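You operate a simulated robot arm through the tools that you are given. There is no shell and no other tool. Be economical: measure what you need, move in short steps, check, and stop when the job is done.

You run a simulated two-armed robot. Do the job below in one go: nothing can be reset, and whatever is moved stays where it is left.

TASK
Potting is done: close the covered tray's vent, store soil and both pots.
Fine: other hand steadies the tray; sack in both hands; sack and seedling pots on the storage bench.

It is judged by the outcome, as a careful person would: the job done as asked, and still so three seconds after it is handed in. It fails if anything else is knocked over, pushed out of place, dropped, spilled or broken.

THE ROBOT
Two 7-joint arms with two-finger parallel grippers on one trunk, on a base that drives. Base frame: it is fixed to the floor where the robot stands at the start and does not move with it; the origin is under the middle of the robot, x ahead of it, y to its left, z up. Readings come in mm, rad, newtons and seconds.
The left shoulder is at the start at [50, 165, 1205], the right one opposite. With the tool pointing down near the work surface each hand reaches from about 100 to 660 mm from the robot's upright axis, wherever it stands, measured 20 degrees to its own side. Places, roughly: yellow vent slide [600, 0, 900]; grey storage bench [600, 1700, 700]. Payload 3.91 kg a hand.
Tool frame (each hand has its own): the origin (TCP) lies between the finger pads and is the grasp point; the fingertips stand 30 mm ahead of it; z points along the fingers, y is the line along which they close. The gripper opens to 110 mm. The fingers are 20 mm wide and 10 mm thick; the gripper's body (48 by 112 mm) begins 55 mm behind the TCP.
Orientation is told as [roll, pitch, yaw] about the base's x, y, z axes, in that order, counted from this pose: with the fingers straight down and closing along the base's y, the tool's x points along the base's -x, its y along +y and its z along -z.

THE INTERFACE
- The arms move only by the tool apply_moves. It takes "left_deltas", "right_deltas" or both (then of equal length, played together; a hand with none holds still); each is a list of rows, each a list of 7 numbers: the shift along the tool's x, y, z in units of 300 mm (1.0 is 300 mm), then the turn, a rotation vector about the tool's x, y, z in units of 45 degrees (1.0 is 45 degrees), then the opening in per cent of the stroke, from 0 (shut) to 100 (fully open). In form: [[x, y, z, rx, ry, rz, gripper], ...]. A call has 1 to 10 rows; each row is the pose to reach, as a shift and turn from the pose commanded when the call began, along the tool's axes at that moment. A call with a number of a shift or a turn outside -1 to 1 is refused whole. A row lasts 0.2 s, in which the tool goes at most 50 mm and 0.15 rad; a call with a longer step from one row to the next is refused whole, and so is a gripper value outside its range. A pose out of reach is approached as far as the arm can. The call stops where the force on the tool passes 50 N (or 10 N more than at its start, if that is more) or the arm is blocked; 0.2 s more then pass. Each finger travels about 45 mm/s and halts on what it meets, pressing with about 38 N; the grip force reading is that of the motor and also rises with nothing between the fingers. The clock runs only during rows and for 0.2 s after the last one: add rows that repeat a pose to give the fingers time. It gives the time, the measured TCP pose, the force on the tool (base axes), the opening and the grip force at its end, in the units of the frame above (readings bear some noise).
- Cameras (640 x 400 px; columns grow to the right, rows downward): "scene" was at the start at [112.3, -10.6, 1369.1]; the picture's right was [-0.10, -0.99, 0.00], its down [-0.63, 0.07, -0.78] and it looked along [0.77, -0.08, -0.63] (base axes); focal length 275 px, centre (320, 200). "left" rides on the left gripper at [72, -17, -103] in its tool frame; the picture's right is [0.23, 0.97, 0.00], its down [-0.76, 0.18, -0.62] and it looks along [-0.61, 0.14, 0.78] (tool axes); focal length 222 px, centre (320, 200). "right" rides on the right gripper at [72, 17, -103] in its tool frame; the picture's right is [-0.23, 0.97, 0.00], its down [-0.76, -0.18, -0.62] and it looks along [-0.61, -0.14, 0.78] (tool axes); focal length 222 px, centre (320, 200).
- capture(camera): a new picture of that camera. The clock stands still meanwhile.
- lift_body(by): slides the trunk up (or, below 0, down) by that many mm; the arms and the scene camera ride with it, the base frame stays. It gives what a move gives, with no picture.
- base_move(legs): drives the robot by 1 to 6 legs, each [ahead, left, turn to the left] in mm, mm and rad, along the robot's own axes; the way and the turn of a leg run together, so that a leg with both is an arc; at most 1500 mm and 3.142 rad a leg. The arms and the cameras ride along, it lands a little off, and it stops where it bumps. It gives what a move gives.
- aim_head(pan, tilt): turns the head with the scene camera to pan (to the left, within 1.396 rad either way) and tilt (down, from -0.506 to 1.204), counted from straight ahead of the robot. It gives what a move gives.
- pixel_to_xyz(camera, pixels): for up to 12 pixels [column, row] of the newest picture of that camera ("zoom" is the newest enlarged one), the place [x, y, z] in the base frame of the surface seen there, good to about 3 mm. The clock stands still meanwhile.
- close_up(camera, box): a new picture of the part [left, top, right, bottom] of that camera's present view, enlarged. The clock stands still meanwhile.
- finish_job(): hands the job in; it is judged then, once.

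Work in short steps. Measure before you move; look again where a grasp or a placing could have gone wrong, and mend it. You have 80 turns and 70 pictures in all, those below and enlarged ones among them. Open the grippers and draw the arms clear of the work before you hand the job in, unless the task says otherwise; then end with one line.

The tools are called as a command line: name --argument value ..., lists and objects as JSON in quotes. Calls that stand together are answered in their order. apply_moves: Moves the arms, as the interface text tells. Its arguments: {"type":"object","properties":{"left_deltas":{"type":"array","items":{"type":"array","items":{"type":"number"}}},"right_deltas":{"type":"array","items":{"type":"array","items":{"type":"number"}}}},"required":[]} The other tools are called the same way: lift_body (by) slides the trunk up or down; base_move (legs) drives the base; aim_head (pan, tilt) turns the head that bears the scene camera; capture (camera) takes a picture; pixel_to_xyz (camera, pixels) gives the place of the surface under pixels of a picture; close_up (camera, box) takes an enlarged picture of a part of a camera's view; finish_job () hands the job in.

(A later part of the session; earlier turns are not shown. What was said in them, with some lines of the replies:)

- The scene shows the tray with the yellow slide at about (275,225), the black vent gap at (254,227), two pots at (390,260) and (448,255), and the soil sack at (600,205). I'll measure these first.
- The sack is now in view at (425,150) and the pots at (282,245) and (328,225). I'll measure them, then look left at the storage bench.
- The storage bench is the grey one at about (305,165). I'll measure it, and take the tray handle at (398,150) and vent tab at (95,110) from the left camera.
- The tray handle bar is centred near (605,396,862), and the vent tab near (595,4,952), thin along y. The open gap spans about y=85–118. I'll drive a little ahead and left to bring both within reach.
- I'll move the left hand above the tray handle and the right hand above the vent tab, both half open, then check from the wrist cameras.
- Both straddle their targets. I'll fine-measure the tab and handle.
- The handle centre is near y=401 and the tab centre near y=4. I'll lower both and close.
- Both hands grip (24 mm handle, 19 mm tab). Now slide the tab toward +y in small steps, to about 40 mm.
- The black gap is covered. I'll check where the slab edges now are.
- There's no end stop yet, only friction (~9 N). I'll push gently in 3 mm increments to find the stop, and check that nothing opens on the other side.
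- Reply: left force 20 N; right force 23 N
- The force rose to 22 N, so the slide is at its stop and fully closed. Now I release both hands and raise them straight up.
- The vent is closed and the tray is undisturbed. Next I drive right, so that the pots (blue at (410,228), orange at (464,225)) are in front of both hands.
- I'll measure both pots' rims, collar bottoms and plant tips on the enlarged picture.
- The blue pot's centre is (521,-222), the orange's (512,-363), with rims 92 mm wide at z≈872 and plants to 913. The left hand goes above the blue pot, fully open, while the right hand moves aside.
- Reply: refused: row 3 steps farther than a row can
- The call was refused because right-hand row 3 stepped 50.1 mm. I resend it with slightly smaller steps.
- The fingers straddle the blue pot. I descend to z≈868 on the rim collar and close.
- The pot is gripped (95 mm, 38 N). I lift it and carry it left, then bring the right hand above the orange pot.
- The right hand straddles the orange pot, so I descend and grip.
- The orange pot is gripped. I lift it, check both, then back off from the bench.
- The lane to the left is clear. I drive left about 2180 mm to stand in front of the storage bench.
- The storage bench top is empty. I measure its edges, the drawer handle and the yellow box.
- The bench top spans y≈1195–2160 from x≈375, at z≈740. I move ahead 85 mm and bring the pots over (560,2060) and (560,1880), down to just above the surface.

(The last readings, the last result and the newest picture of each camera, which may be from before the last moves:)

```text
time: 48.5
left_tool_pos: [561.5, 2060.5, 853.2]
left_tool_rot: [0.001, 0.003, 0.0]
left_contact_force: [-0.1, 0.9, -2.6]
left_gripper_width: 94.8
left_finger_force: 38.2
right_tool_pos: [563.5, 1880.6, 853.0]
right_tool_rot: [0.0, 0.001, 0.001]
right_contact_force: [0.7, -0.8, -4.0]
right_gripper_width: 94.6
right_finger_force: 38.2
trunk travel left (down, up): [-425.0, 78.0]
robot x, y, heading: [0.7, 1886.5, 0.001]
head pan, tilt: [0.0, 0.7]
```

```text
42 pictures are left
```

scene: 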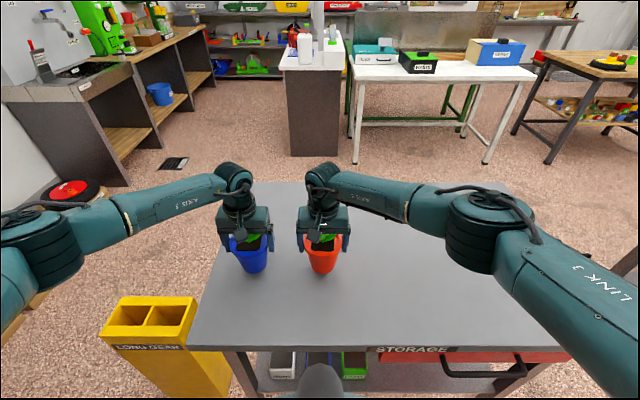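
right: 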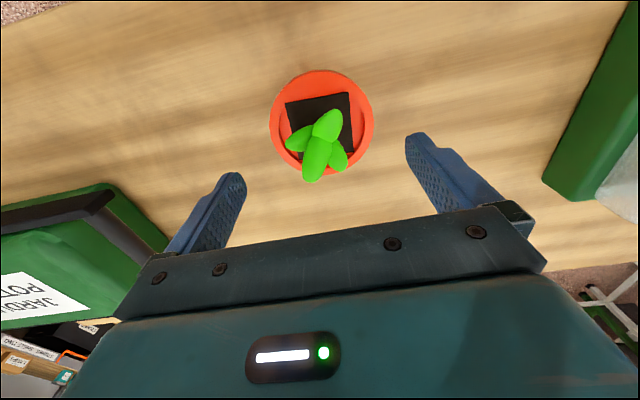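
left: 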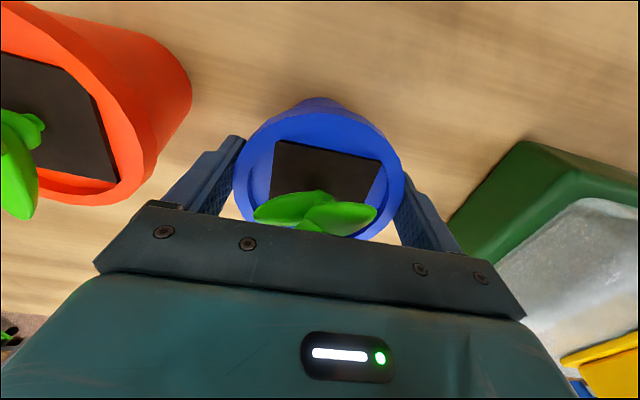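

Both pots hover about 24 mm above the bench, well inside its edges. I lower slowly to 828 mm.

apply_moves --left_deltas '[[0, 0, 0.03, 0, 0, 0, 60], [0, 0, 0.06, 0, 0, 0, 60], [0, 0, 0.07, 0, 0, 0, 60], [0, 0, 0.08, 0, 0, 0, 60], [0, 0, 0.084, 0, 0, 0, 60], [0, 0, 0.084, 0, 0, 0, 60]]' --right_deltas '[[0, 0, 0.03, 0, 0, 0, 60], [0, 0, 0.06, 0, 0, 0, 60], [0, 0, 0.07, 0, 0, 0, 60], [0, 0, 0.08, 0, 0, 0, 60], [0, 0, 0.084, 0, 0, 0, 60], [0, 0, 0.084, 0, 0, 0, 60]]'

close_up --camera "scene" --box '[200, 180, 380, 290]'

```text
time: 49.9
left_tool_pos: [559.8, 2058.4, 828.1]
left_tool_rot: [0.0, 0.0, 0.004]
left_contact_force: [0.2, 1.4, 0.4]
left_gripper_width: 94.8
left_finger_force: 37.9
right_tool_pos: [560.2, 1879.8, 829.5]
right_tool_rot: [-0.001, -0.002, 0.002]
right_contact_force: [1.1, -1.6, 5.2]
right_gripper_width: 94.6
right_finger_force: 37.7
trunk travel left (down, up): [-425.0, 78.0]
robot x, y, heading: [-2.7, 1887.0, 0.007]
head pan, tilt: [0.0, 0.7]
```

```text
3.56 times, centred on (290, 235) of scene
```

zoom: 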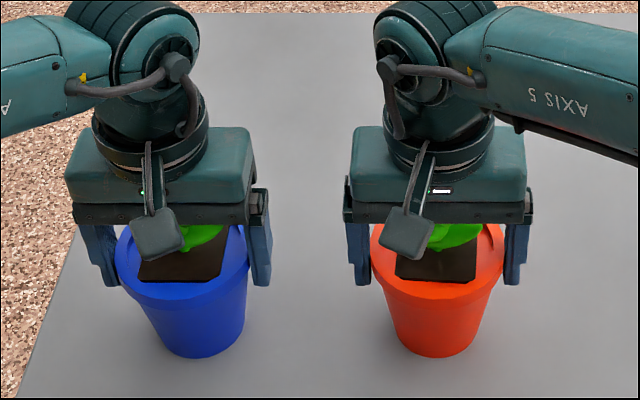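

Both pots bear on the bench. The left gets 1 mm more, then both hands open and rise straight up.

apply_moves --left_deltas '[[0, 0, 0.003, 0, 0, 0, 60], [0, 0, 0.003, 0, 0, 0, 100], [0, 0, 0.003, 0, 0, 0, 100], [0, 0, 0.003, 0, 0, 0, 100], [0, 0, -0.1, 0, 0, 0, 100], [0, 0, -0.25, 0, 0, 0, 100], [0, 0, -0.4, 0, 0, 0, 100], [0, 0, -0.55, 0, 0, 0, 100], [0, 0, -0.7, 0, 0, 0, 100], [0, 0, -0.85, 0, 0, 0, 100]]' --right_deltas '[[0, 0, 0, 0, 0, 0, 60], [0, 0, 0, 0, 0, 0, 100], [0, 0, 0, 0, 0, 0, 100], [0, 0, 0, 0, 0, 0, 100], [0, 0, -0.1, 0, 0, 0, 100], [0, 0, -0.25, 0, 0, 0, 100], [0, 0, -0.4, 0, 0, 0, 100], [0, 0, -0.55, 0, 0, 0, 100], [0, 0, -0.7, 0, 0, 0, 100], [0, 0, -0.85, 0, 0, 0, 100]]'

capture --camera "scene"

```text
time: 52.1
left_tool_pos: [558.6, 2061.0, 1084.4]
left_tool_rot: [-0.001, 0.0, 0.002]
left_contact_force: [-0.5, 0.3, -0.4]
left_gripper_width: 109.8
left_finger_force: 0.0
right_tool_pos: [560.3, 1880.0, 1083.6]
right_tool_rot: [0.001, -0.002, 0.0]
right_contact_force: [-0.3, 0.8, -0.1]
right_gripper_width: 109.8
right_finger_force: 0.1
trunk travel left (down, up): [-425.0, 78.0]
robot x, y, heading: [-1.1, 1890.8, 0.004]
head pan, tilt: [0.0, 0.7]
```

```text
40 pictures are left
```

scene: 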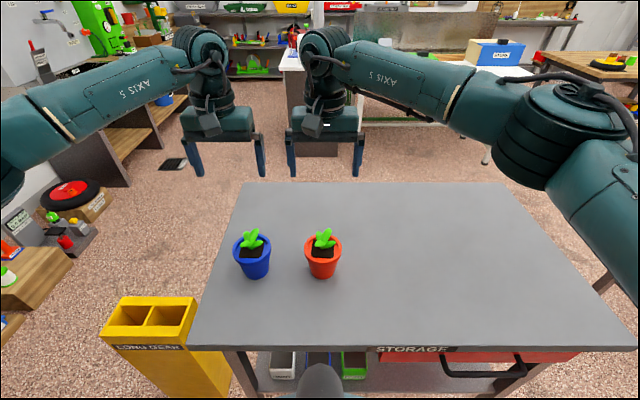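

Both pots stand upright. I measure the bench depth, then back off and drive right toward the sack, stopping short for a look.

pixel_to_xyz --camera "scene" --pixels '[[260, 186], [480, 186], [400, 250], [323, 262], [253, 262]]'

base_move --legs '[[-100, 0, 0], [0, -1220, 0], [0, -1220, 0]]'

aim_head --pan -0.4 --tilt 0.75

capture --camera "scene"

```text
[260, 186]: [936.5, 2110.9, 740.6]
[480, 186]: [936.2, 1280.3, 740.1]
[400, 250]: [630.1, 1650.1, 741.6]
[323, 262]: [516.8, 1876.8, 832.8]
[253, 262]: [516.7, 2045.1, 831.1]
```

```text
time: 64.7
left_tool_pos: [457.6, -365.3, 1083.9]
left_tool_rot: [0.001, 0.001, 0.002]
left_contact_force: [0.1, 0.0, -0.6]
left_gripper_width: 109.9
left_finger_force: 0.1
right_tool_pos: [458.6, -545.0, 1082.2]
right_tool_rot: [0.0, 0.0, 0.001]
right_contact_force: [-0.6, 1.3, -0.1]
right_gripper_width: 109.7
right_finger_force: 0.0
trunk travel left (down, up): [-425.0, 78.0]
robot x, y, heading: [-100.8, -537.5, -0.006]
head pan, tilt: [0.0, 0.7]
```

```text
time: 65.6
left_tool_pos: [458.6, -364.0, 1084.7]
left_tool_rot: [0.001, 0.001, 0.001]
left_contact_force: [0.0, -0.8, -0.6]
left_gripper_width: 109.9
left_finger_force: 0.1
right_tool_pos: [457.6, -545.7, 1083.0]
right_tool_rot: [-0.001, 0.001, 0.0]
right_contact_force: [0.1, -0.6, 0.3]
right_gripper_width: 110.1
right_finger_force: 0.0
trunk travel left (down, up): [-425.0, 78.0]
robot x, y, heading: [-100.6, -537.8, -0.0]
head pan, tilt: [-0.4, 0.75]
```

```text
39 pictures are left
```

scene: 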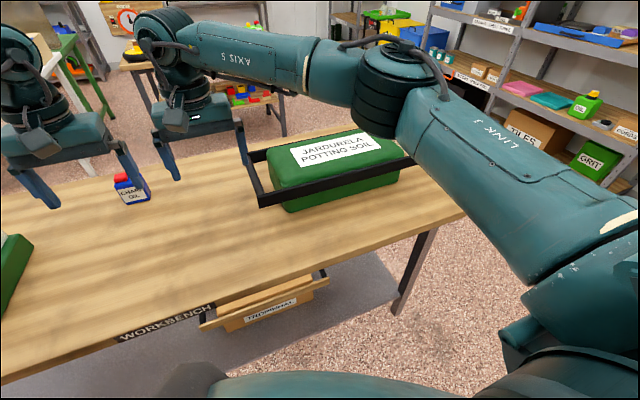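

I drive right another 260 mm to centre on the sack and look straight at it.

base_move --legs '[[0, -265, 0]]'

aim_head --pan 0.0 --tilt 0.75

capture --camera "scene"

close_up --camera "scene" --box '[200, 140, 460, 300]'

```text
time: 67.5
left_tool_pos: [457.6, -628.7, 1083.9]
left_tool_rot: [0.001, 0.001, 0.009]
left_contact_force: [0.6, 0.3, -0.1]
left_gripper_width: 110.2
left_finger_force: 0.1
right_tool_pos: [459.7, -810.6, 1083.2]
right_tool_rot: [0.001, 0.001, 0.007]
right_contact_force: [-0.8, 0.3, 0.3]
right_gripper_width: 109.8
right_finger_force: 0.2
trunk travel left (down, up): [-425.0, 78.0]
robot x, y, heading: [-102.3, -806.7, 0.009]
head pan, tilt: [-0.4, 0.75]
```

```text
time: 68.4
left_tool_pos: [458.0, -628.5, 1082.6]
left_tool_rot: [0.001, 0.001, 0.01]
left_contact_force: [-0.2, 0.1, -0.4]
left_gripper_width: 110.0
left_finger_force: 0.0
right_tool_pos: [460.2, -810.0, 1082.7]
right_tool_rot: [0.001, 0.0, 0.009]
right_contact_force: [-0.1, 0.4, 0.3]
right_gripper_width: 109.8
right_finger_force: 0.1
trunk travel left (down, up): [-425.0, 78.0]
robot x, y, heading: [-99.9, -804.1, 0.011]
head pan, tilt: [0.0, 0.75]
```

```text
38 pictures are left
```

scene: 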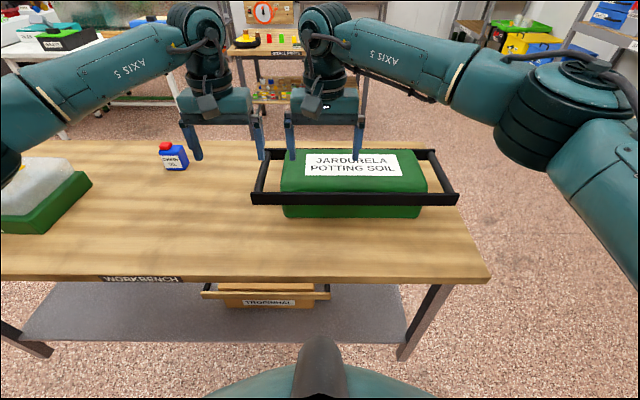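

```text
2.46 times, centred on (330, 220) of scene
```

zoom: 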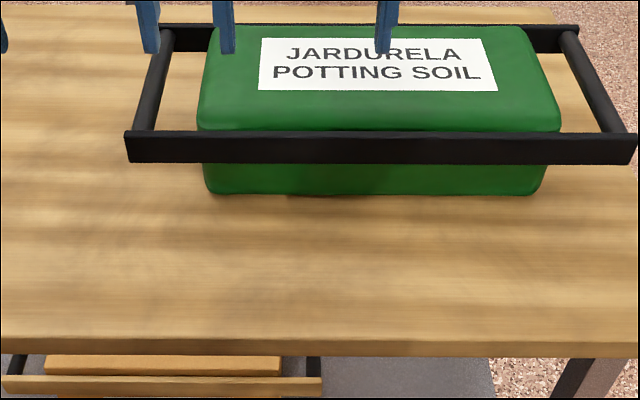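

The sack has round handle bars at both ends, (258,180) and (440,175), running along x. I measure them.

pixel_to_xyz --camera "zoom" --pixels '[[150, 90], [145, 115], [158, 60], [588, 75], [605, 105], [572, 45], [128, 145], [634, 148], [165, 95], [575, 95], [200, 100], [562, 115]]'

```text
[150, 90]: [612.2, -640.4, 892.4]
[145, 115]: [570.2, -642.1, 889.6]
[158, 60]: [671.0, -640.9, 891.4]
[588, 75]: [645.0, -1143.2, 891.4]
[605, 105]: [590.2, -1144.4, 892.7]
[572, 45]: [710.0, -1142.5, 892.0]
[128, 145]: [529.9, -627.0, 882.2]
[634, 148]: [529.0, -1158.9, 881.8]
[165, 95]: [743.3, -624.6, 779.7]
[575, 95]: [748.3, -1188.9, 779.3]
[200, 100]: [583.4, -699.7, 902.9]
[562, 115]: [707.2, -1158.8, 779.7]
```

The bars are at y≈-641 and -1143, x≈535–730, top z≈892, so the sack centre is near (632,-892). Before moving further right I check the clearance on that side.

aim_head --pan -1.2 --tilt 0.6

capture --camera "scene"

pixel_to_xyz --camera "scene" --pixels '[[40, 100], [120, 120], [520, 100], [600, 150], [560, 60], [60, 300], [600, 300]]'

```text
time: 69.8
left_tool_pos: [457.6, -627.8, 1084.2]
left_tool_rot: [0.0, -0.001, 0.009]
left_contact_force: [-0.3, -0.3, -0.4]
left_gripper_width: 109.8
left_finger_force: 0.0
right_tool_pos: [458.9, -810.2, 1081.9]
right_tool_rot: [0.0, 0.001, 0.008]
right_contact_force: [0.3, -0.8, 0.3]
right_gripper_width: 110.0
right_finger_force: 0.1
trunk travel left (down, up): [-425.0, 78.0]
robot x, y, heading: [-100.5, -807.8, 0.009]
head pan, tilt: [-1.201, 0.6]
```

```text
36 pictures are left
```

scene: 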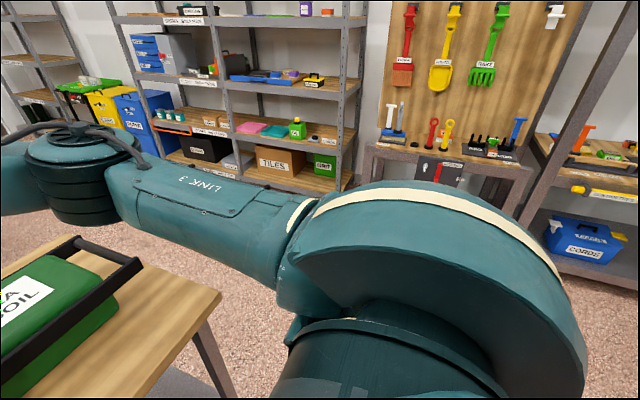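

```text
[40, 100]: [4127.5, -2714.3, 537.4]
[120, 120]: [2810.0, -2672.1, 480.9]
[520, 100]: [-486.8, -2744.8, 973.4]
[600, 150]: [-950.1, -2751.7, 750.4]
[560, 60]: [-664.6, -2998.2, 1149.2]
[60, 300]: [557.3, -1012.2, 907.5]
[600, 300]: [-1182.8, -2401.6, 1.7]
```

There's plenty of room (nearest shelf at y≈-2700). I drive up to the bench, centred on the sack.

base_move --legs '[[165, -85, -0.009]]'

aim_head --pan 0.0 --tilt 0.85

```text
time: 71.3
left_tool_pos: [625.1, -717.1, 1082.9]
left_tool_rot: [0.001, 0.002, 0.002]
left_contact_force: [-0.2, 0.3, 0.5]
left_gripper_width: 110.0
left_finger_force: 0.1
right_tool_pos: [625.1, -899.7, 1082.6]
right_tool_rot: [0.0, 0.0, 0.002]
right_contact_force: [0.3, 0.0, -0.3]
right_gripper_width: 109.8
right_finger_force: 0.0
trunk travel left (down, up): [-425.0, 78.0]
robot x, y, heading: [64.0, -890.6, -0.001]
head pan, tilt: [-1.201, 0.6]
```

```text
time: 72.7
left_tool_pos: [624.0, -717.0, 1083.6]
left_tool_rot: [0.002, -0.001, 0.003]
left_contact_force: [0.0, -0.4, -0.7]
left_gripper_width: 110.2
left_finger_force: 0.2
right_tool_pos: [624.3, -897.8, 1083.3]
right_tool_rot: [0.0, 0.001, 0.002]
right_contact_force: [0.2, 0.6, 0.4]
right_gripper_width: 109.8
right_finger_force: 0.1
trunk travel left (down, up): [-425.0, 78.0]
robot x, y, heading: [57.8, -889.4, -0.003]
head pan, tilt: [0.0, 0.85]
```

Left hand goes above the left bar, right hand above the right bar, openings about 50 mm, then I check.

apply_moves --left_deltas '[[-0.013, 0.12, 0, 0, 0, 0, 70], [-0.027, 0.253, 0, 0, 0, 0, 45], [-0.027, 0.253, 0, 0, 0, 0, 45], [-0.027, 0.253, 0, 0, 0, 0, 45], [-0.027, 0.253, 0, 0, 0, 0, 45], [-0.027, 0.253, 0, 0, 0, 0, 45], [-0.027, 0.253, 0.12, 0, 0, 0, 45], [-0.027, 0.253, 0.24, 0, 0, 0, 45], [-0.027, 0.253, 0.36, 0, 0, 0, 45], [-0.027, 0.253, 0.46, 0, 0, 0, 45]]' --right_deltas '[[-0.005, -0.14, 0, 0, 0, 0, 80], [-0.01, -0.28, 0, 0, 0, 0, 60], [-0.015, -0.42, 0, 0, 0, 0, 45], [-0.02, -0.56, 0, 0, 0, 0, 45], [-0.026, -0.7, 0, 0, 0, 0, 45], [-0.026, -0.817, 0, 0, 0, 0, 45], [-0.026, -0.817, 0.12, 0, 0, 0, 45], [-0.026, -0.817, 0.24, 0, 0, 0, 45], [-0.026, -0.817, 0.36, 0, 0, 0, 45], [-0.026, -0.817, 0.46, 0, 0, 0, 45]]'

capture --camera "left"

capture --camera "right"

```text
time: 74.9
left_tool_pos: [630.7, -641.3, 944.8]
left_tool_rot: [0.0, 0.003, 0.0]
left_contact_force: [-0.3, 0.5, -0.6]
left_gripper_width: 49.5
left_finger_force: 0.1
right_tool_pos: [634.1, -1143.5, 944.6]
right_tool_rot: [-0.003, 0.0, 0.002]
right_contact_force: [0.7, 0.0, 0.2]
right_gripper_width: 49.7
right_finger_force: 0.0
trunk travel left (down, up): [-425.0, 78.0]
robot x, y, heading: [65.3, -892.1, 0.003]
head pan, tilt: [0.0, 0.85]
```

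```text
35 pictures are left
```

left: 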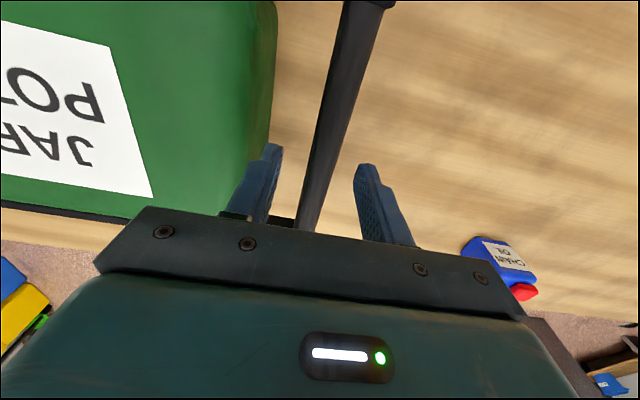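

```text
34 pictures are left
```

right: 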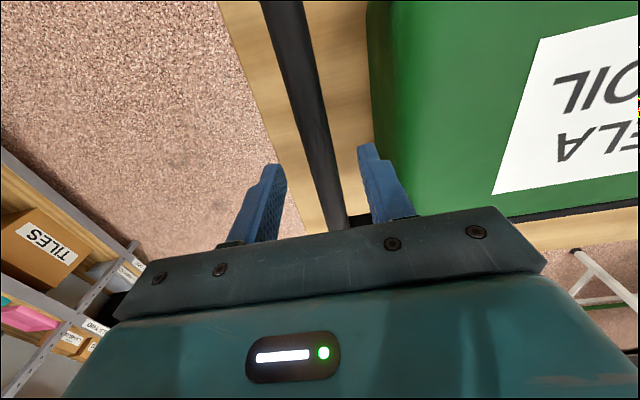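

Both bars lie between the fingers. I descend 64 mm and close.

apply_moves --left_deltas '[[0, 0, 0.11, 0, 0, 0, 45], [0, 0, 0.213, 0, 0, 0, 45], [0, 0, 0.213, 0, 0, 0, 0], [0, 0, 0.213, 0, 0, 0, 0], [0, 0, 0.213, 0, 0, 0, 0], [0, 0, 0.213, 0, 0, 0, 0]]' --right_deltas '[[0, 0, 0.11, 0, 0, 0, 45], [0, 0, 0.213, 0, 0, 0, 45], [0, 0, 0.213, 0, 0, 0, 0], [0, 0, 0.213, 0, 0, 0, 0], [0, 0, 0.213, 0, 0, 0, 0], [0, 0, 0.213, 0, 0, 0, 0]]'

```text
time: 76.3
left_tool_pos: [629.7, -637.7, 882.6]
left_tool_rot: [0.008, 0.0, 0.007]
left_contact_force: [1.1, 27.0, 0.3]
left_gripper_width: 23.6
left_finger_force: 38.3
right_tool_pos: [633.7, -1146.2, 881.7]
right_tool_rot: [-0.007, 0.0, -0.003]
right_contact_force: [-0.6, -22.2, -0.2]
right_gripper_width: 23.5
right_finger_force: 38.6
trunk travel left (down, up): [-425.0, 78.0]
robot x, y, heading: [64.5, -890.2, 0.002]
head pan, tilt: [0.0, 0.85]
```

Both are gripped, but about 25 N of side pull shows the bars are a few mm farther apart than commanded. I ease that and then lift slowly a little.

apply_moves --left_deltas '[[0, 0.006, 0, 0, 0, 0, 0], [0, 0.013, 0, 0, 0, 0, 0], [0, 0.014, 0, 0, 0, 0, 0], [0, 0.014, -0.02, 0, 0, 0, 0], [0, 0.014, -0.04, 0, 0, 0, 0], [0, 0.014, -0.06, 0, 0, 0, 0], [0, 0.014, -0.08, 0, 0, 0, 0], [0, 0.014, -0.1, 0, 0, 0, 0], [0, 0.014, -0.1, 0, 0, 0, 0]]' --right_deltas '[[0, -0.006, 0, 0, 0, 0, 0], [0, -0.01, 0, 0, 0, 0, 0], [0, -0.011, 0, 0, 0, 0, 0], [0, -0.011, -0.02, 0, 0, 0, 0], [0, -0.011, -0.04, 0, 0, 0, 0], [0, -0.011, -0.06, 0, 0, 0, 0], [0, -0.011, -0.08, 0, 0, 0, 0], [0, -0.011, -0.1, 0, 0, 0, 0], [0, -0.011, -0.1, 0, 0, 0, 0]]'

capture --camera "scene"

```text
time: 78.3
left_tool_pos: [631.6, -636.8, 909.2]
left_tool_rot: [0.0, 0.002, 0.001]
left_contact_force: [-1.1, 10.5, -10.2]
left_gripper_width: 23.9
left_finger_force: 38.0
right_tool_pos: [632.6, -1147.1, 910.2]
right_tool_rot: [0.0, 0.004, -0.001]
right_contact_force: [1.1, -10.8, -10.8]
right_gripper_width: 23.7
right_finger_force: 37.5
trunk travel left (down, up): [-425.0, 78.0]
robot x, y, heading: [61.1, -888.8, -0.0]
head pan, tilt: [0.0, 0.85]
```

```text
33 pictures are left
```

scene: 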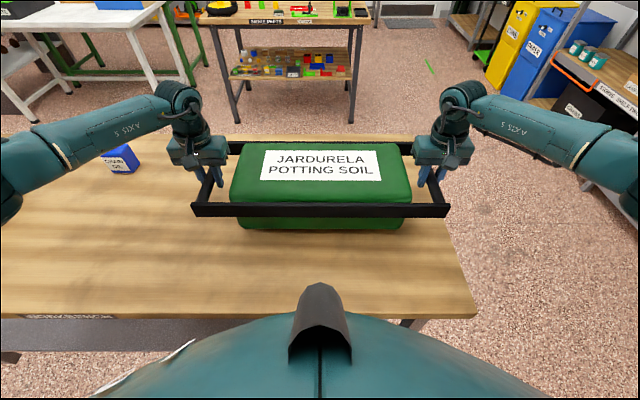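

The sack lifts level at about 10 N per hand. I lift further with both arms in step, then raise the trunk.

apply_moves --left_deltas '[[0, 0, -0.06, 0, 0, 0, 0], [0, 0, -0.12, 0, 0, 0, 0], [0, 0, -0.18, 0, 0, 0, 0], [0, 0, -0.24, 0, 0, 0, 0], [0, 0, -0.3, 0, 0, 0, 0], [0, 0, -0.36, 0, 0, 0, 0], [0, 0, -0.42, 0, 0, 0, 0], [0, 0, -0.48, 0, 0, 0, 0], [0, 0, -0.53, 0, 0, 0, 0], [0, 0, -0.53, 0, 0, 0, 0]]' --right_deltas '[[0, 0, -0.06, 0, 0, 0, 0], [0, 0, -0.12, 0, 0, 0, 0], [0, 0, -0.18, 0, 0, 0, 0], [0, 0, -0.24, 0, 0, 0, 0], [0, 0, -0.3, 0, 0, 0, 0], [0, 0, -0.36, 0, 0, 0, 0], [0, 0, -0.42, 0, 0, 0, 0], [0, 0, -0.48, 0, 0, 0, 0], [0, 0, -0.53, 0, 0, 0, 0], [0, 0, -0.53, 0, 0, 0, 0]]'

lift_body --by 50

base_move --legs '[[-240, 0, 0]]'

capture --camera "scene"

```text
time: 80.5
left_tool_pos: [631.7, -635.6, 1068.3]
left_tool_rot: [0.001, 0.003, 0.002]
left_contact_force: [0.6, 12.6, -10.8]
left_gripper_width: 23.5
left_finger_force: 38.4
right_tool_pos: [632.8, -1145.8, 1068.6]
right_tool_rot: [0.0, 0.006, 0.002]
right_contact_force: [0.3, -13.0, -9.7]
right_gripper_width: 23.7
right_finger_force: 37.5
trunk travel left (down, up): [-425.0, 78.0]
robot x, y, heading: [63.0, -889.4, -0.002]
head pan, tilt: [0.0, 0.85]
```

```text
time: 81.4
left_tool_pos: [632.7, -635.8, 1119.1]
left_tool_rot: [-0.001, 0.003, 0.001]
left_contact_force: [-0.5, 15.3, -11.2]
left_gripper_width: 23.3
left_finger_force: 38.1
right_tool_pos: [634.3, -1146.6, 1117.6]
right_tool_rot: [-0.002, 0.003, -0.001]
right_contact_force: [1.2, -15.8, -11.7]
right_gripper_width: 23.6
right_finger_force: 38.5
trunk travel left (down, up): [-475.0, 28.0]
robot x, y, heading: [62.8, -886.8, -0.002]
head pan, tilt: [0.0, 0.85]
```

```text
time: 83.2
left_tool_pos: [394.3, -636.9, 1119.5]
left_tool_rot: [-0.001, 0.004, -0.001]
left_contact_force: [-1.3, 18.2, -11.2]
left_gripper_width: 23.5
left_finger_force: 37.4
right_tool_pos: [395.9, -1147.3, 1118.6]
right_tool_rot: [-0.003, 0.003, -0.002]
right_contact_force: [0.1, -18.4, -11.3]
right_gripper_width: 23.6
right_finger_force: 38.2
trunk travel left (down, up): [-475.0, 28.0]
robot x, y, heading: [-174.2, -891.0, 0.001]
head pan, tilt: [0.0, 0.85]
```

```text
32 pictures are left
```

scene: 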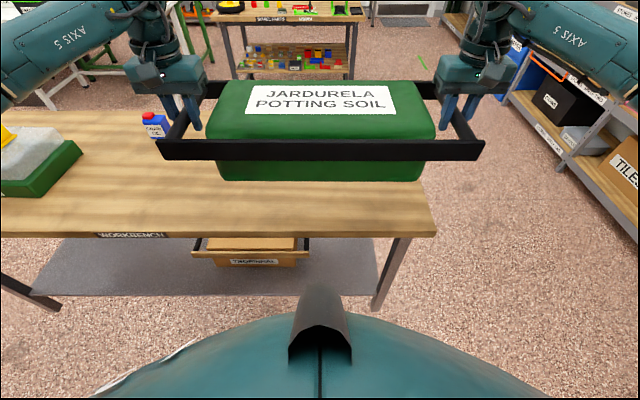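

The sack is held level and back from the bench. I ease the slight side pull, then drive left about 2365 mm toward the storage bench.

apply_moves --left_deltas '[[0, 0.005, 0, 0, 0, 0, 0], [0, 0.01, 0, 0, 0, 0, 0], [0, 0.01, 0, 0, 0, 0, 0]]' --right_deltas '[[0, -0.005, 0, 0, 0, 0, 0], [0, -0.01, 0, 0, 0, 0, 0], [0, -0.01, 0, 0, 0, 0, 0]]'

base_move --legs '[[0, 1182, 0], [0, 1182, 0]]'

capture --camera "scene"

```text
time: 84.0
left_tool_pos: [396.0, -638.0, 1119.5]
left_tool_rot: [-0.003, 0.003, -0.004]
left_contact_force: [-0.5, -24.4, -10.1]
left_gripper_width: 23.6
left_finger_force: 37.9
right_tool_pos: [396.3, -1148.6, 1118.2]
right_tool_rot: [0.002, 0.003, 0.004]
right_contact_force: [1.9, 23.9, -9.9]
right_gripper_width: 23.5
right_finger_force: 37.5
trunk travel left (down, up): [-475.0, 28.0]
robot x, y, heading: [-173.3, -889.1, 0.001]
head pan, tilt: [0.0, 0.85]
```

```text
time: 95.6
left_tool_pos: [421.9, 1718.2, 1118.8]
left_tool_rot: [-0.002, 0.006, -0.018]
left_contact_force: [-1.3, -28.3, -11.4]
left_gripper_width: 23.6
left_finger_force: 38.1
right_tool_pos: [416.9, 1209.6, 1117.9]
right_tool_rot: [0.002, 0.004, -0.009]
right_contact_force: [1.4, 28.7, -11.2]
right_gripper_width: 23.8
right_finger_force: 38.2
trunk travel left (down, up): [-475.0, 28.0]
robot x, y, heading: [-149.9, 1471.8, -0.017]
head pan, tilt: [0.0, 0.85]
```

```text
31 pictures are left
```

scene: 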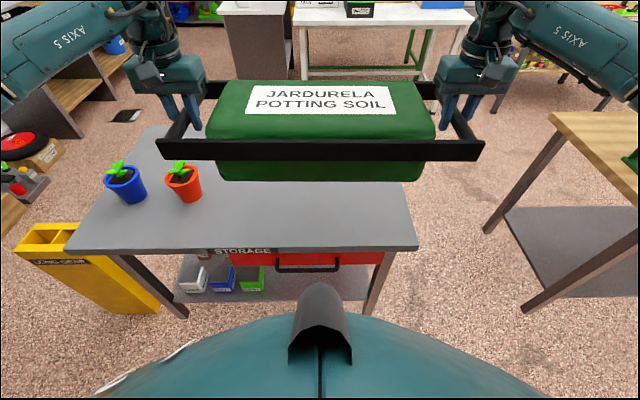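

That overcorrected (now -24 N), so I take half of it back. Then I straighten the heading and drive ahead 155 mm so the sack is over the bench, right of the pots.

apply_moves --left_deltas '[[0, -0.003, 0, 0, 0, 0, 0], [0, -0.0055, 0, 0, 0, 0, 0], [0, -0.0055, 0, 0, 0, 0, 0]]' --right_deltas '[[0, 0.003, 0, 0, 0, 0, 0], [0, 0.0055, 0, 0, 0, 0, 0], [0, 0.0055, 0, 0, 0, 0, 0]]'

base_move --legs '[[155, 0, 0.017]]'

capture --camera "scene"

```text
time: 96.4
left_tool_pos: [422.6, 1719.0, 1118.3]
left_tool_rot: [0.002, 0.008, -0.014]
left_contact_force: [-0.5, 10.4, -11.2]
left_gripper_width: 23.5
left_finger_force: 37.8
right_tool_pos: [417.2, 1208.9, 1117.5]
right_tool_rot: [0.0, 0.004, -0.012]
right_contact_force: [0.5, -9.7, -11.1]
right_gripper_width: 23.5
right_finger_force: 38.0
trunk travel left (down, up): [-475.0, 28.0]
robot x, y, heading: [-151.1, 1469.2, -0.014]
head pan, tilt: [0.0, 0.85]
```

```text
time: 97.8
left_tool_pos: [568.4, 1728.9, 1118.4]
left_tool_rot: [0.0, 0.007, 0.006]
left_contact_force: [-0.2, 21.8, -10.7]
left_gripper_width: 23.4
left_finger_force: 37.5
right_tool_pos: [573.9, 1220.5, 1116.7]
right_tool_rot: [0.0, 0.004, 0.009]
right_contact_force: [1.7, -23.5, -10.7]
right_gripper_width: 23.4
right_finger_force: 38.2
trunk travel left (down, up): [-475.0, 28.0]
robot x, y, heading: [1.6, 1469.9, 0.009]
head pan, tilt: [0.0, 0.85]
```

```text
30 pictures are left
```

scene: 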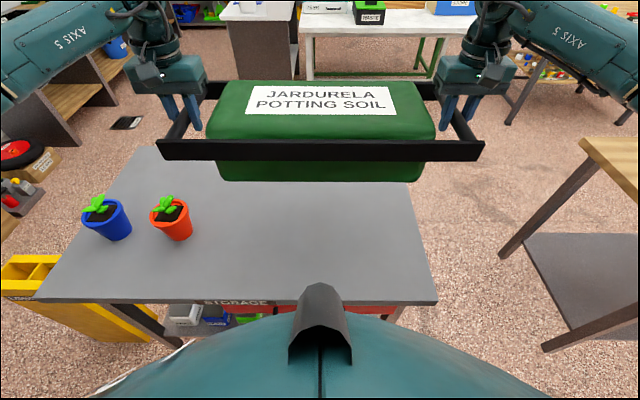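

The sack centre is at about (571,1475), clear of the pots. I lower the trunk back 50 mm and then lower with both arms in step to about 12 mm above the surface.

lift_body --by -50

apply_moves --left_deltas '[[0, 0, 0.07, 0, 0, 0, 0], [0, 0, 0.14, 0, 0, 0, 0], [0, 0, 0.21, 0, 0, 0, 0], [0, 0, 0.28, 0, 0, 0, 0], [0, 0, 0.35, 0, 0, 0, 0], [0, 0, 0.42, 0, 0, 0, 0], [0, 0, 0.49, 0, 0, 0, 0], [0, 0, 0.56, 0, 0, 0, 0], [0, 0, 0.63, 0, 0, 0, 0], [0, 0, 0.67, 0, 0, 0, 0]]' --right_deltas '[[0, 0, 0.07, 0, 0, 0, 0], [0, 0, 0.14, 0, 0, 0, 0], [0, 0, 0.21, 0, 0, 0, 0], [0, 0, 0.28, 0, 0, 0, 0], [0, 0, 0.35, 0, 0, 0, 0], [0, 0, 0.42, 0, 0, 0, 0], [0, 0, 0.49, 0, 0, 0, 0], [0, 0, 0.56, 0, 0, 0, 0], [0, 0, 0.63, 0, 0, 0, 0], [0, 0, 0.67, 0, 0, 0, 0]]'

capture --camera "scene"

```text
time: 98.7
left_tool_pos: [566.6, 1731.1, 1069.6]
left_tool_rot: [0.0, 0.007, 0.005]
left_contact_force: [-1.1, -1.2, -10.8]
left_gripper_width: 23.8
left_finger_force: 38.1
right_tool_pos: [573.7, 1220.9, 1066.9]
right_tool_rot: [-0.001, 0.003, 0.008]
right_contact_force: [0.2, 0.4, -10.3]
right_gripper_width: 23.5
right_finger_force: 37.7
trunk travel left (down, up): [-425.0, 78.0]
robot x, y, heading: [-2.1, 1472.9, 0.011]
head pan, tilt: [0.0, 0.85]
```

```text
time: 100.9
left_tool_pos: [565.1, 1729.3, 866.3]
left_tool_rot: [-0.001, 0.006, 0.006]
left_contact_force: [0.3, -6.4, -11.6]
left_gripper_width: 23.8
left_finger_force: 37.9
right_tool_pos: [571.6, 1219.7, 866.4]
right_tool_rot: [-0.001, 0.003, 0.011]
right_contact_force: [-0.3, 5.9, -10.6]
right_gripper_width: 23.8
right_finger_force: 38.0
trunk travel left (down, up): [-425.0, 78.0]
robot x, y, heading: [-0.3, 1470.8, 0.011]
head pan, tilt: [0.0, 0.85]
```

```text
29 pictures are left
```

scene: 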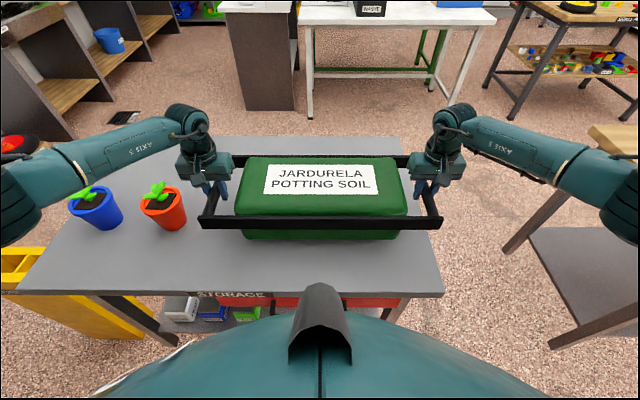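

I check the left forearm's height near the pots before the final lowering.

pixel_to_xyz --camera "scene" --pixels '[[75, 175], [130, 158], [30, 200], [95, 212], [165, 212], [20, 235], [88, 192], [230, 240], [410, 235]]'

```text
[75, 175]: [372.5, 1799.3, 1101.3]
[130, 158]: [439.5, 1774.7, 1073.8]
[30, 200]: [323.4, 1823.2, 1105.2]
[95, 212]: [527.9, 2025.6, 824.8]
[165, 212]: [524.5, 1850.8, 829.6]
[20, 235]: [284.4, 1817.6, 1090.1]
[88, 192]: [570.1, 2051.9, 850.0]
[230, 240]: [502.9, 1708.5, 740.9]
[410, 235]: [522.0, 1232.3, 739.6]
```

The forearm is around z≈1070–1100, well clear. I make the final slow lowering to about 841 mm.

apply_moves --left_deltas '[[0, 0, 0.02, 0, 0, 0, 0], [0, 0, 0.04, 0, 0, 0, 0], [0, 0, 0.055, 0, 0, 0, 0], [0, 0, 0.065, 0, 0, 0, 0], [0, 0, 0.075, 0, 0, 0, 0], [0, 0, 0.082, 0, 0, 0, 0], [0, 0, 0.082, 0, 0, 0, 0]]' --right_deltas '[[0, 0, 0.02, 0, 0, 0, 0], [0, 0, 0.04, 0, 0, 0, 0], [0, 0, 0.055, 0, 0, 0, 0], [0, 0, 0.065, 0, 0, 0, 0], [0, 0, 0.075, 0, 0, 0, 0], [0, 0, 0.082, 0, 0, 0, 0], [0, 0, 0.082, 0, 0, 0, 0]]'

```text
time: 102.5
left_tool_pos: [566.3, 1728.4, 843.7]
left_tool_rot: [-0.002, 0.004, 0.008]
left_contact_force: [0.1, -5.3, -9.5]
left_gripper_width: 23.6
left_finger_force: 37.4
right_tool_pos: [572.1, 1220.2, 842.1]
right_tool_rot: [-0.001, 0.002, 0.011]
right_contact_force: [-0.2, 3.9, -3.5]
right_gripper_width: 23.7
right_finger_force: 37.6
trunk travel left (down, up): [-425.0, 78.0]
robot x, y, heading: [-0.1, 1468.6, 0.006]
head pan, tilt: [0.0, 0.85]
```

Just touching on the right. I go down a few mm more in small steps until both hands are unloaded.

apply_moves --left_deltas '[[0, 0, 0.004, 0, 0, 0, 0], [0, 0, 0.008, 0, 0, 0, 0], [0, 0, 0.01, 0, 0, 0, 0]]' --right_deltas '[[0, 0, 0.002, 0, 0, 0, 0], [0, 0, 0.003, 0, 0, 0, 0], [0, 0, 0.004, 0, 0, 0, 0]]'

```text
time: 103.3
left_tool_pos: [565.1, 1729.9, 843.2]
left_tool_rot: [-0.002, 0.001, 0.01]
left_contact_force: [-2.2, -4.0, 0.0]
left_gripper_width: 23.8
left_finger_force: 37.9
right_tool_pos: [572.0, 1220.0, 842.3]
right_tool_rot: [0.001, -0.001, 0.011]
right_contact_force: [1.2, 3.8, -0.3]
right_gripper_width: 23.7
right_finger_force: 37.6
trunk travel left (down, up): [-425.0, 78.0]
robot x, y, heading: [2.5, 1472.3, 0.004]
head pan, tilt: [0.0, 0.85]
```

The vertical load on both hands is now zero, so the sack rests on the bench. I open to about 45 mm and rise straight up.

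apply_moves --left_deltas '[[0, 0, 0, 0, 0, 0, 42], [0, 0, 0, 0, 0, 0, 42], [0, 0, 0, 0, 0, 0, 42], [0, 0, -0.08, 0, 0, 0, 42], [0, 0, -0.2, 0, 0, 0, 42], [0, 0, -0.34, 0, 0, 0, 42], [0, 0, -0.48, 0, 0, 0, 42], [0, 0, -0.62, 0, 0, 0, 42], [0, 0, -0.76, 0, 0, 0, 42], [0, 0, -0.88, 0, 0, 0, 42]]' --right_deltas '[[0, 0, 0, 0, 0, 0, 42], [0, 0, 0, 0, 0, 0, 42], [0, 0, 0, 0, 0, 0, 42], [0, 0, -0.08, 0, 0, 0, 42], [0, 0, -0.2, 0, 0, 0, 42], [0, 0, -0.34, 0, 0, 0, 42], [0, 0, -0.48, 0, 0, 0, 42], [0, 0, -0.62, 0, 0, 0, 42], [0, 0, -0.76, 0, 0, 0, 42], [0, 0, -0.88, 0, 0, 0, 42]]'

base_move --legs '[[-150, 0, 0]]'

aim_head --pan 0.0 --tilt 0.7

capture --camera "scene"

aim_head --pan -1.0 --tilt 0.6

capture --camera "scene"

```text
time: 105.5
left_tool_pos: [564.9, 1728.9, 1105.4]
left_tool_rot: [-0.001, 0.004, 0.008]
left_contact_force: [-0.5, 0.5, -0.4]
left_gripper_width: 46.3
left_finger_force: 0.0
right_tool_pos: [570.9, 1220.2, 1107.1]
right_tool_rot: [0.002, 0.002, 0.01]
right_contact_force: [0.2, 0.3, 0.5]
right_gripper_width: 46.4
right_finger_force: 0.0
trunk travel left (down, up): [-425.0, 78.0]
robot x, y, heading: [2.5, 1470.2, 0.007]
head pan, tilt: [0.0, 0.85]
```

```text
time: 106.9
left_tool_pos: [415.0, 1728.3, 1105.3]
left_tool_rot: [0.0, 0.004, 0.01]
left_contact_force: [-0.7, 0.3, 0.8]
left_gripper_width: 46.2
left_finger_force: 0.1
right_tool_pos: [423.3, 1220.7, 1105.6]
right_tool_rot: [0.001, 0.0, 0.013]
right_contact_force: [0.3, 0.4, 0.3]
right_gripper_width: 46.1
right_finger_force: 0.0
trunk travel left (down, up): [-425.0, 78.0]
robot x, y, heading: [-152.5, 1470.5, 0.014]
head pan, tilt: [0.0, 0.85]
```

```text
time: 107.6
left_tool_pos: [415.8, 1729.0, 1104.6]
left_tool_rot: [-0.001, 0.004, 0.012]
left_contact_force: [0.3, 0.4, -0.4]
left_gripper_width: 46.3
left_finger_force: 0.1
right_tool_pos: [423.9, 1220.4, 1105.0]
right_tool_rot: [0.001, 0.001, 0.013]
right_contact_force: [0.5, 0.0, -1.0]
right_gripper_width: 46.2
right_finger_force: 0.0
trunk travel left (down, up): [-425.0, 78.0]
robot x, y, heading: [-147.0, 1469.1, 0.01]
head pan, tilt: [0.0, 0.7]
```

```text
28 pictures are left
```

scene: 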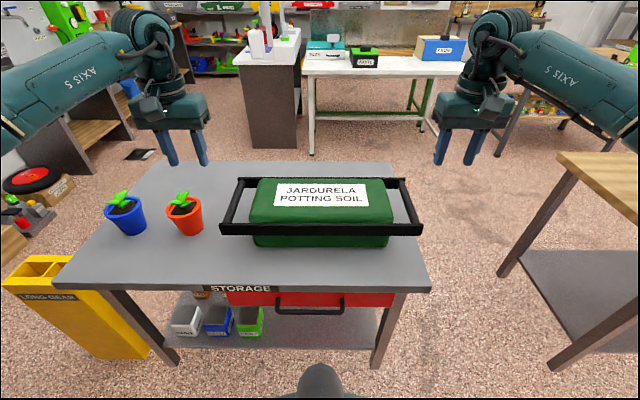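

```text
time: 108.8
left_tool_pos: [416.1, 1728.7, 1104.1]
left_tool_rot: [-0.001, 0.003, 0.01]
left_contact_force: [-0.1, 0.2, 0.5]
left_gripper_width: 46.3
left_finger_force: 0.1
right_tool_pos: [424.2, 1220.6, 1104.0]
right_tool_rot: [-0.001, 0.002, 0.013]
right_contact_force: [0.3, 0.4, -0.3]
right_gripper_width: 46.0
right_finger_force: 0.1
trunk travel left (down, up): [-425.0, 78.0]
robot x, y, heading: [-150.7, 1469.3, 0.012]
head pan, tilt: [-1.0, 0.6]
```

```text
27 pictures are left
```

scene: 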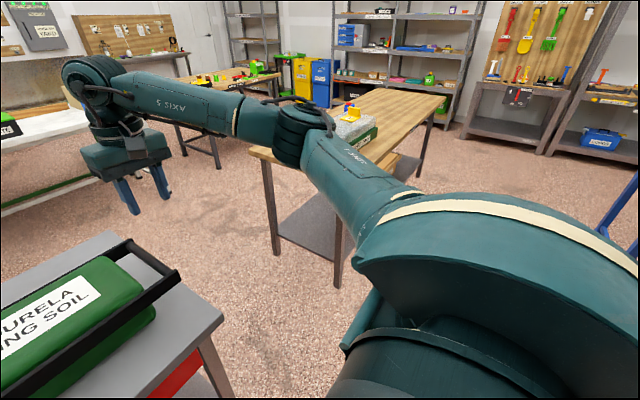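

The sack and both pots stand steadily on the storage bench. The tray is still in place with its vent closed, and the arms are open and clear, so I hand the job in.

finish_job

```text
The job is handed in.
```

The job is handed in: the vent is closed to its stop, the soil sack and both pots are on the storage bench, and nothing else was disturbed that I could see.
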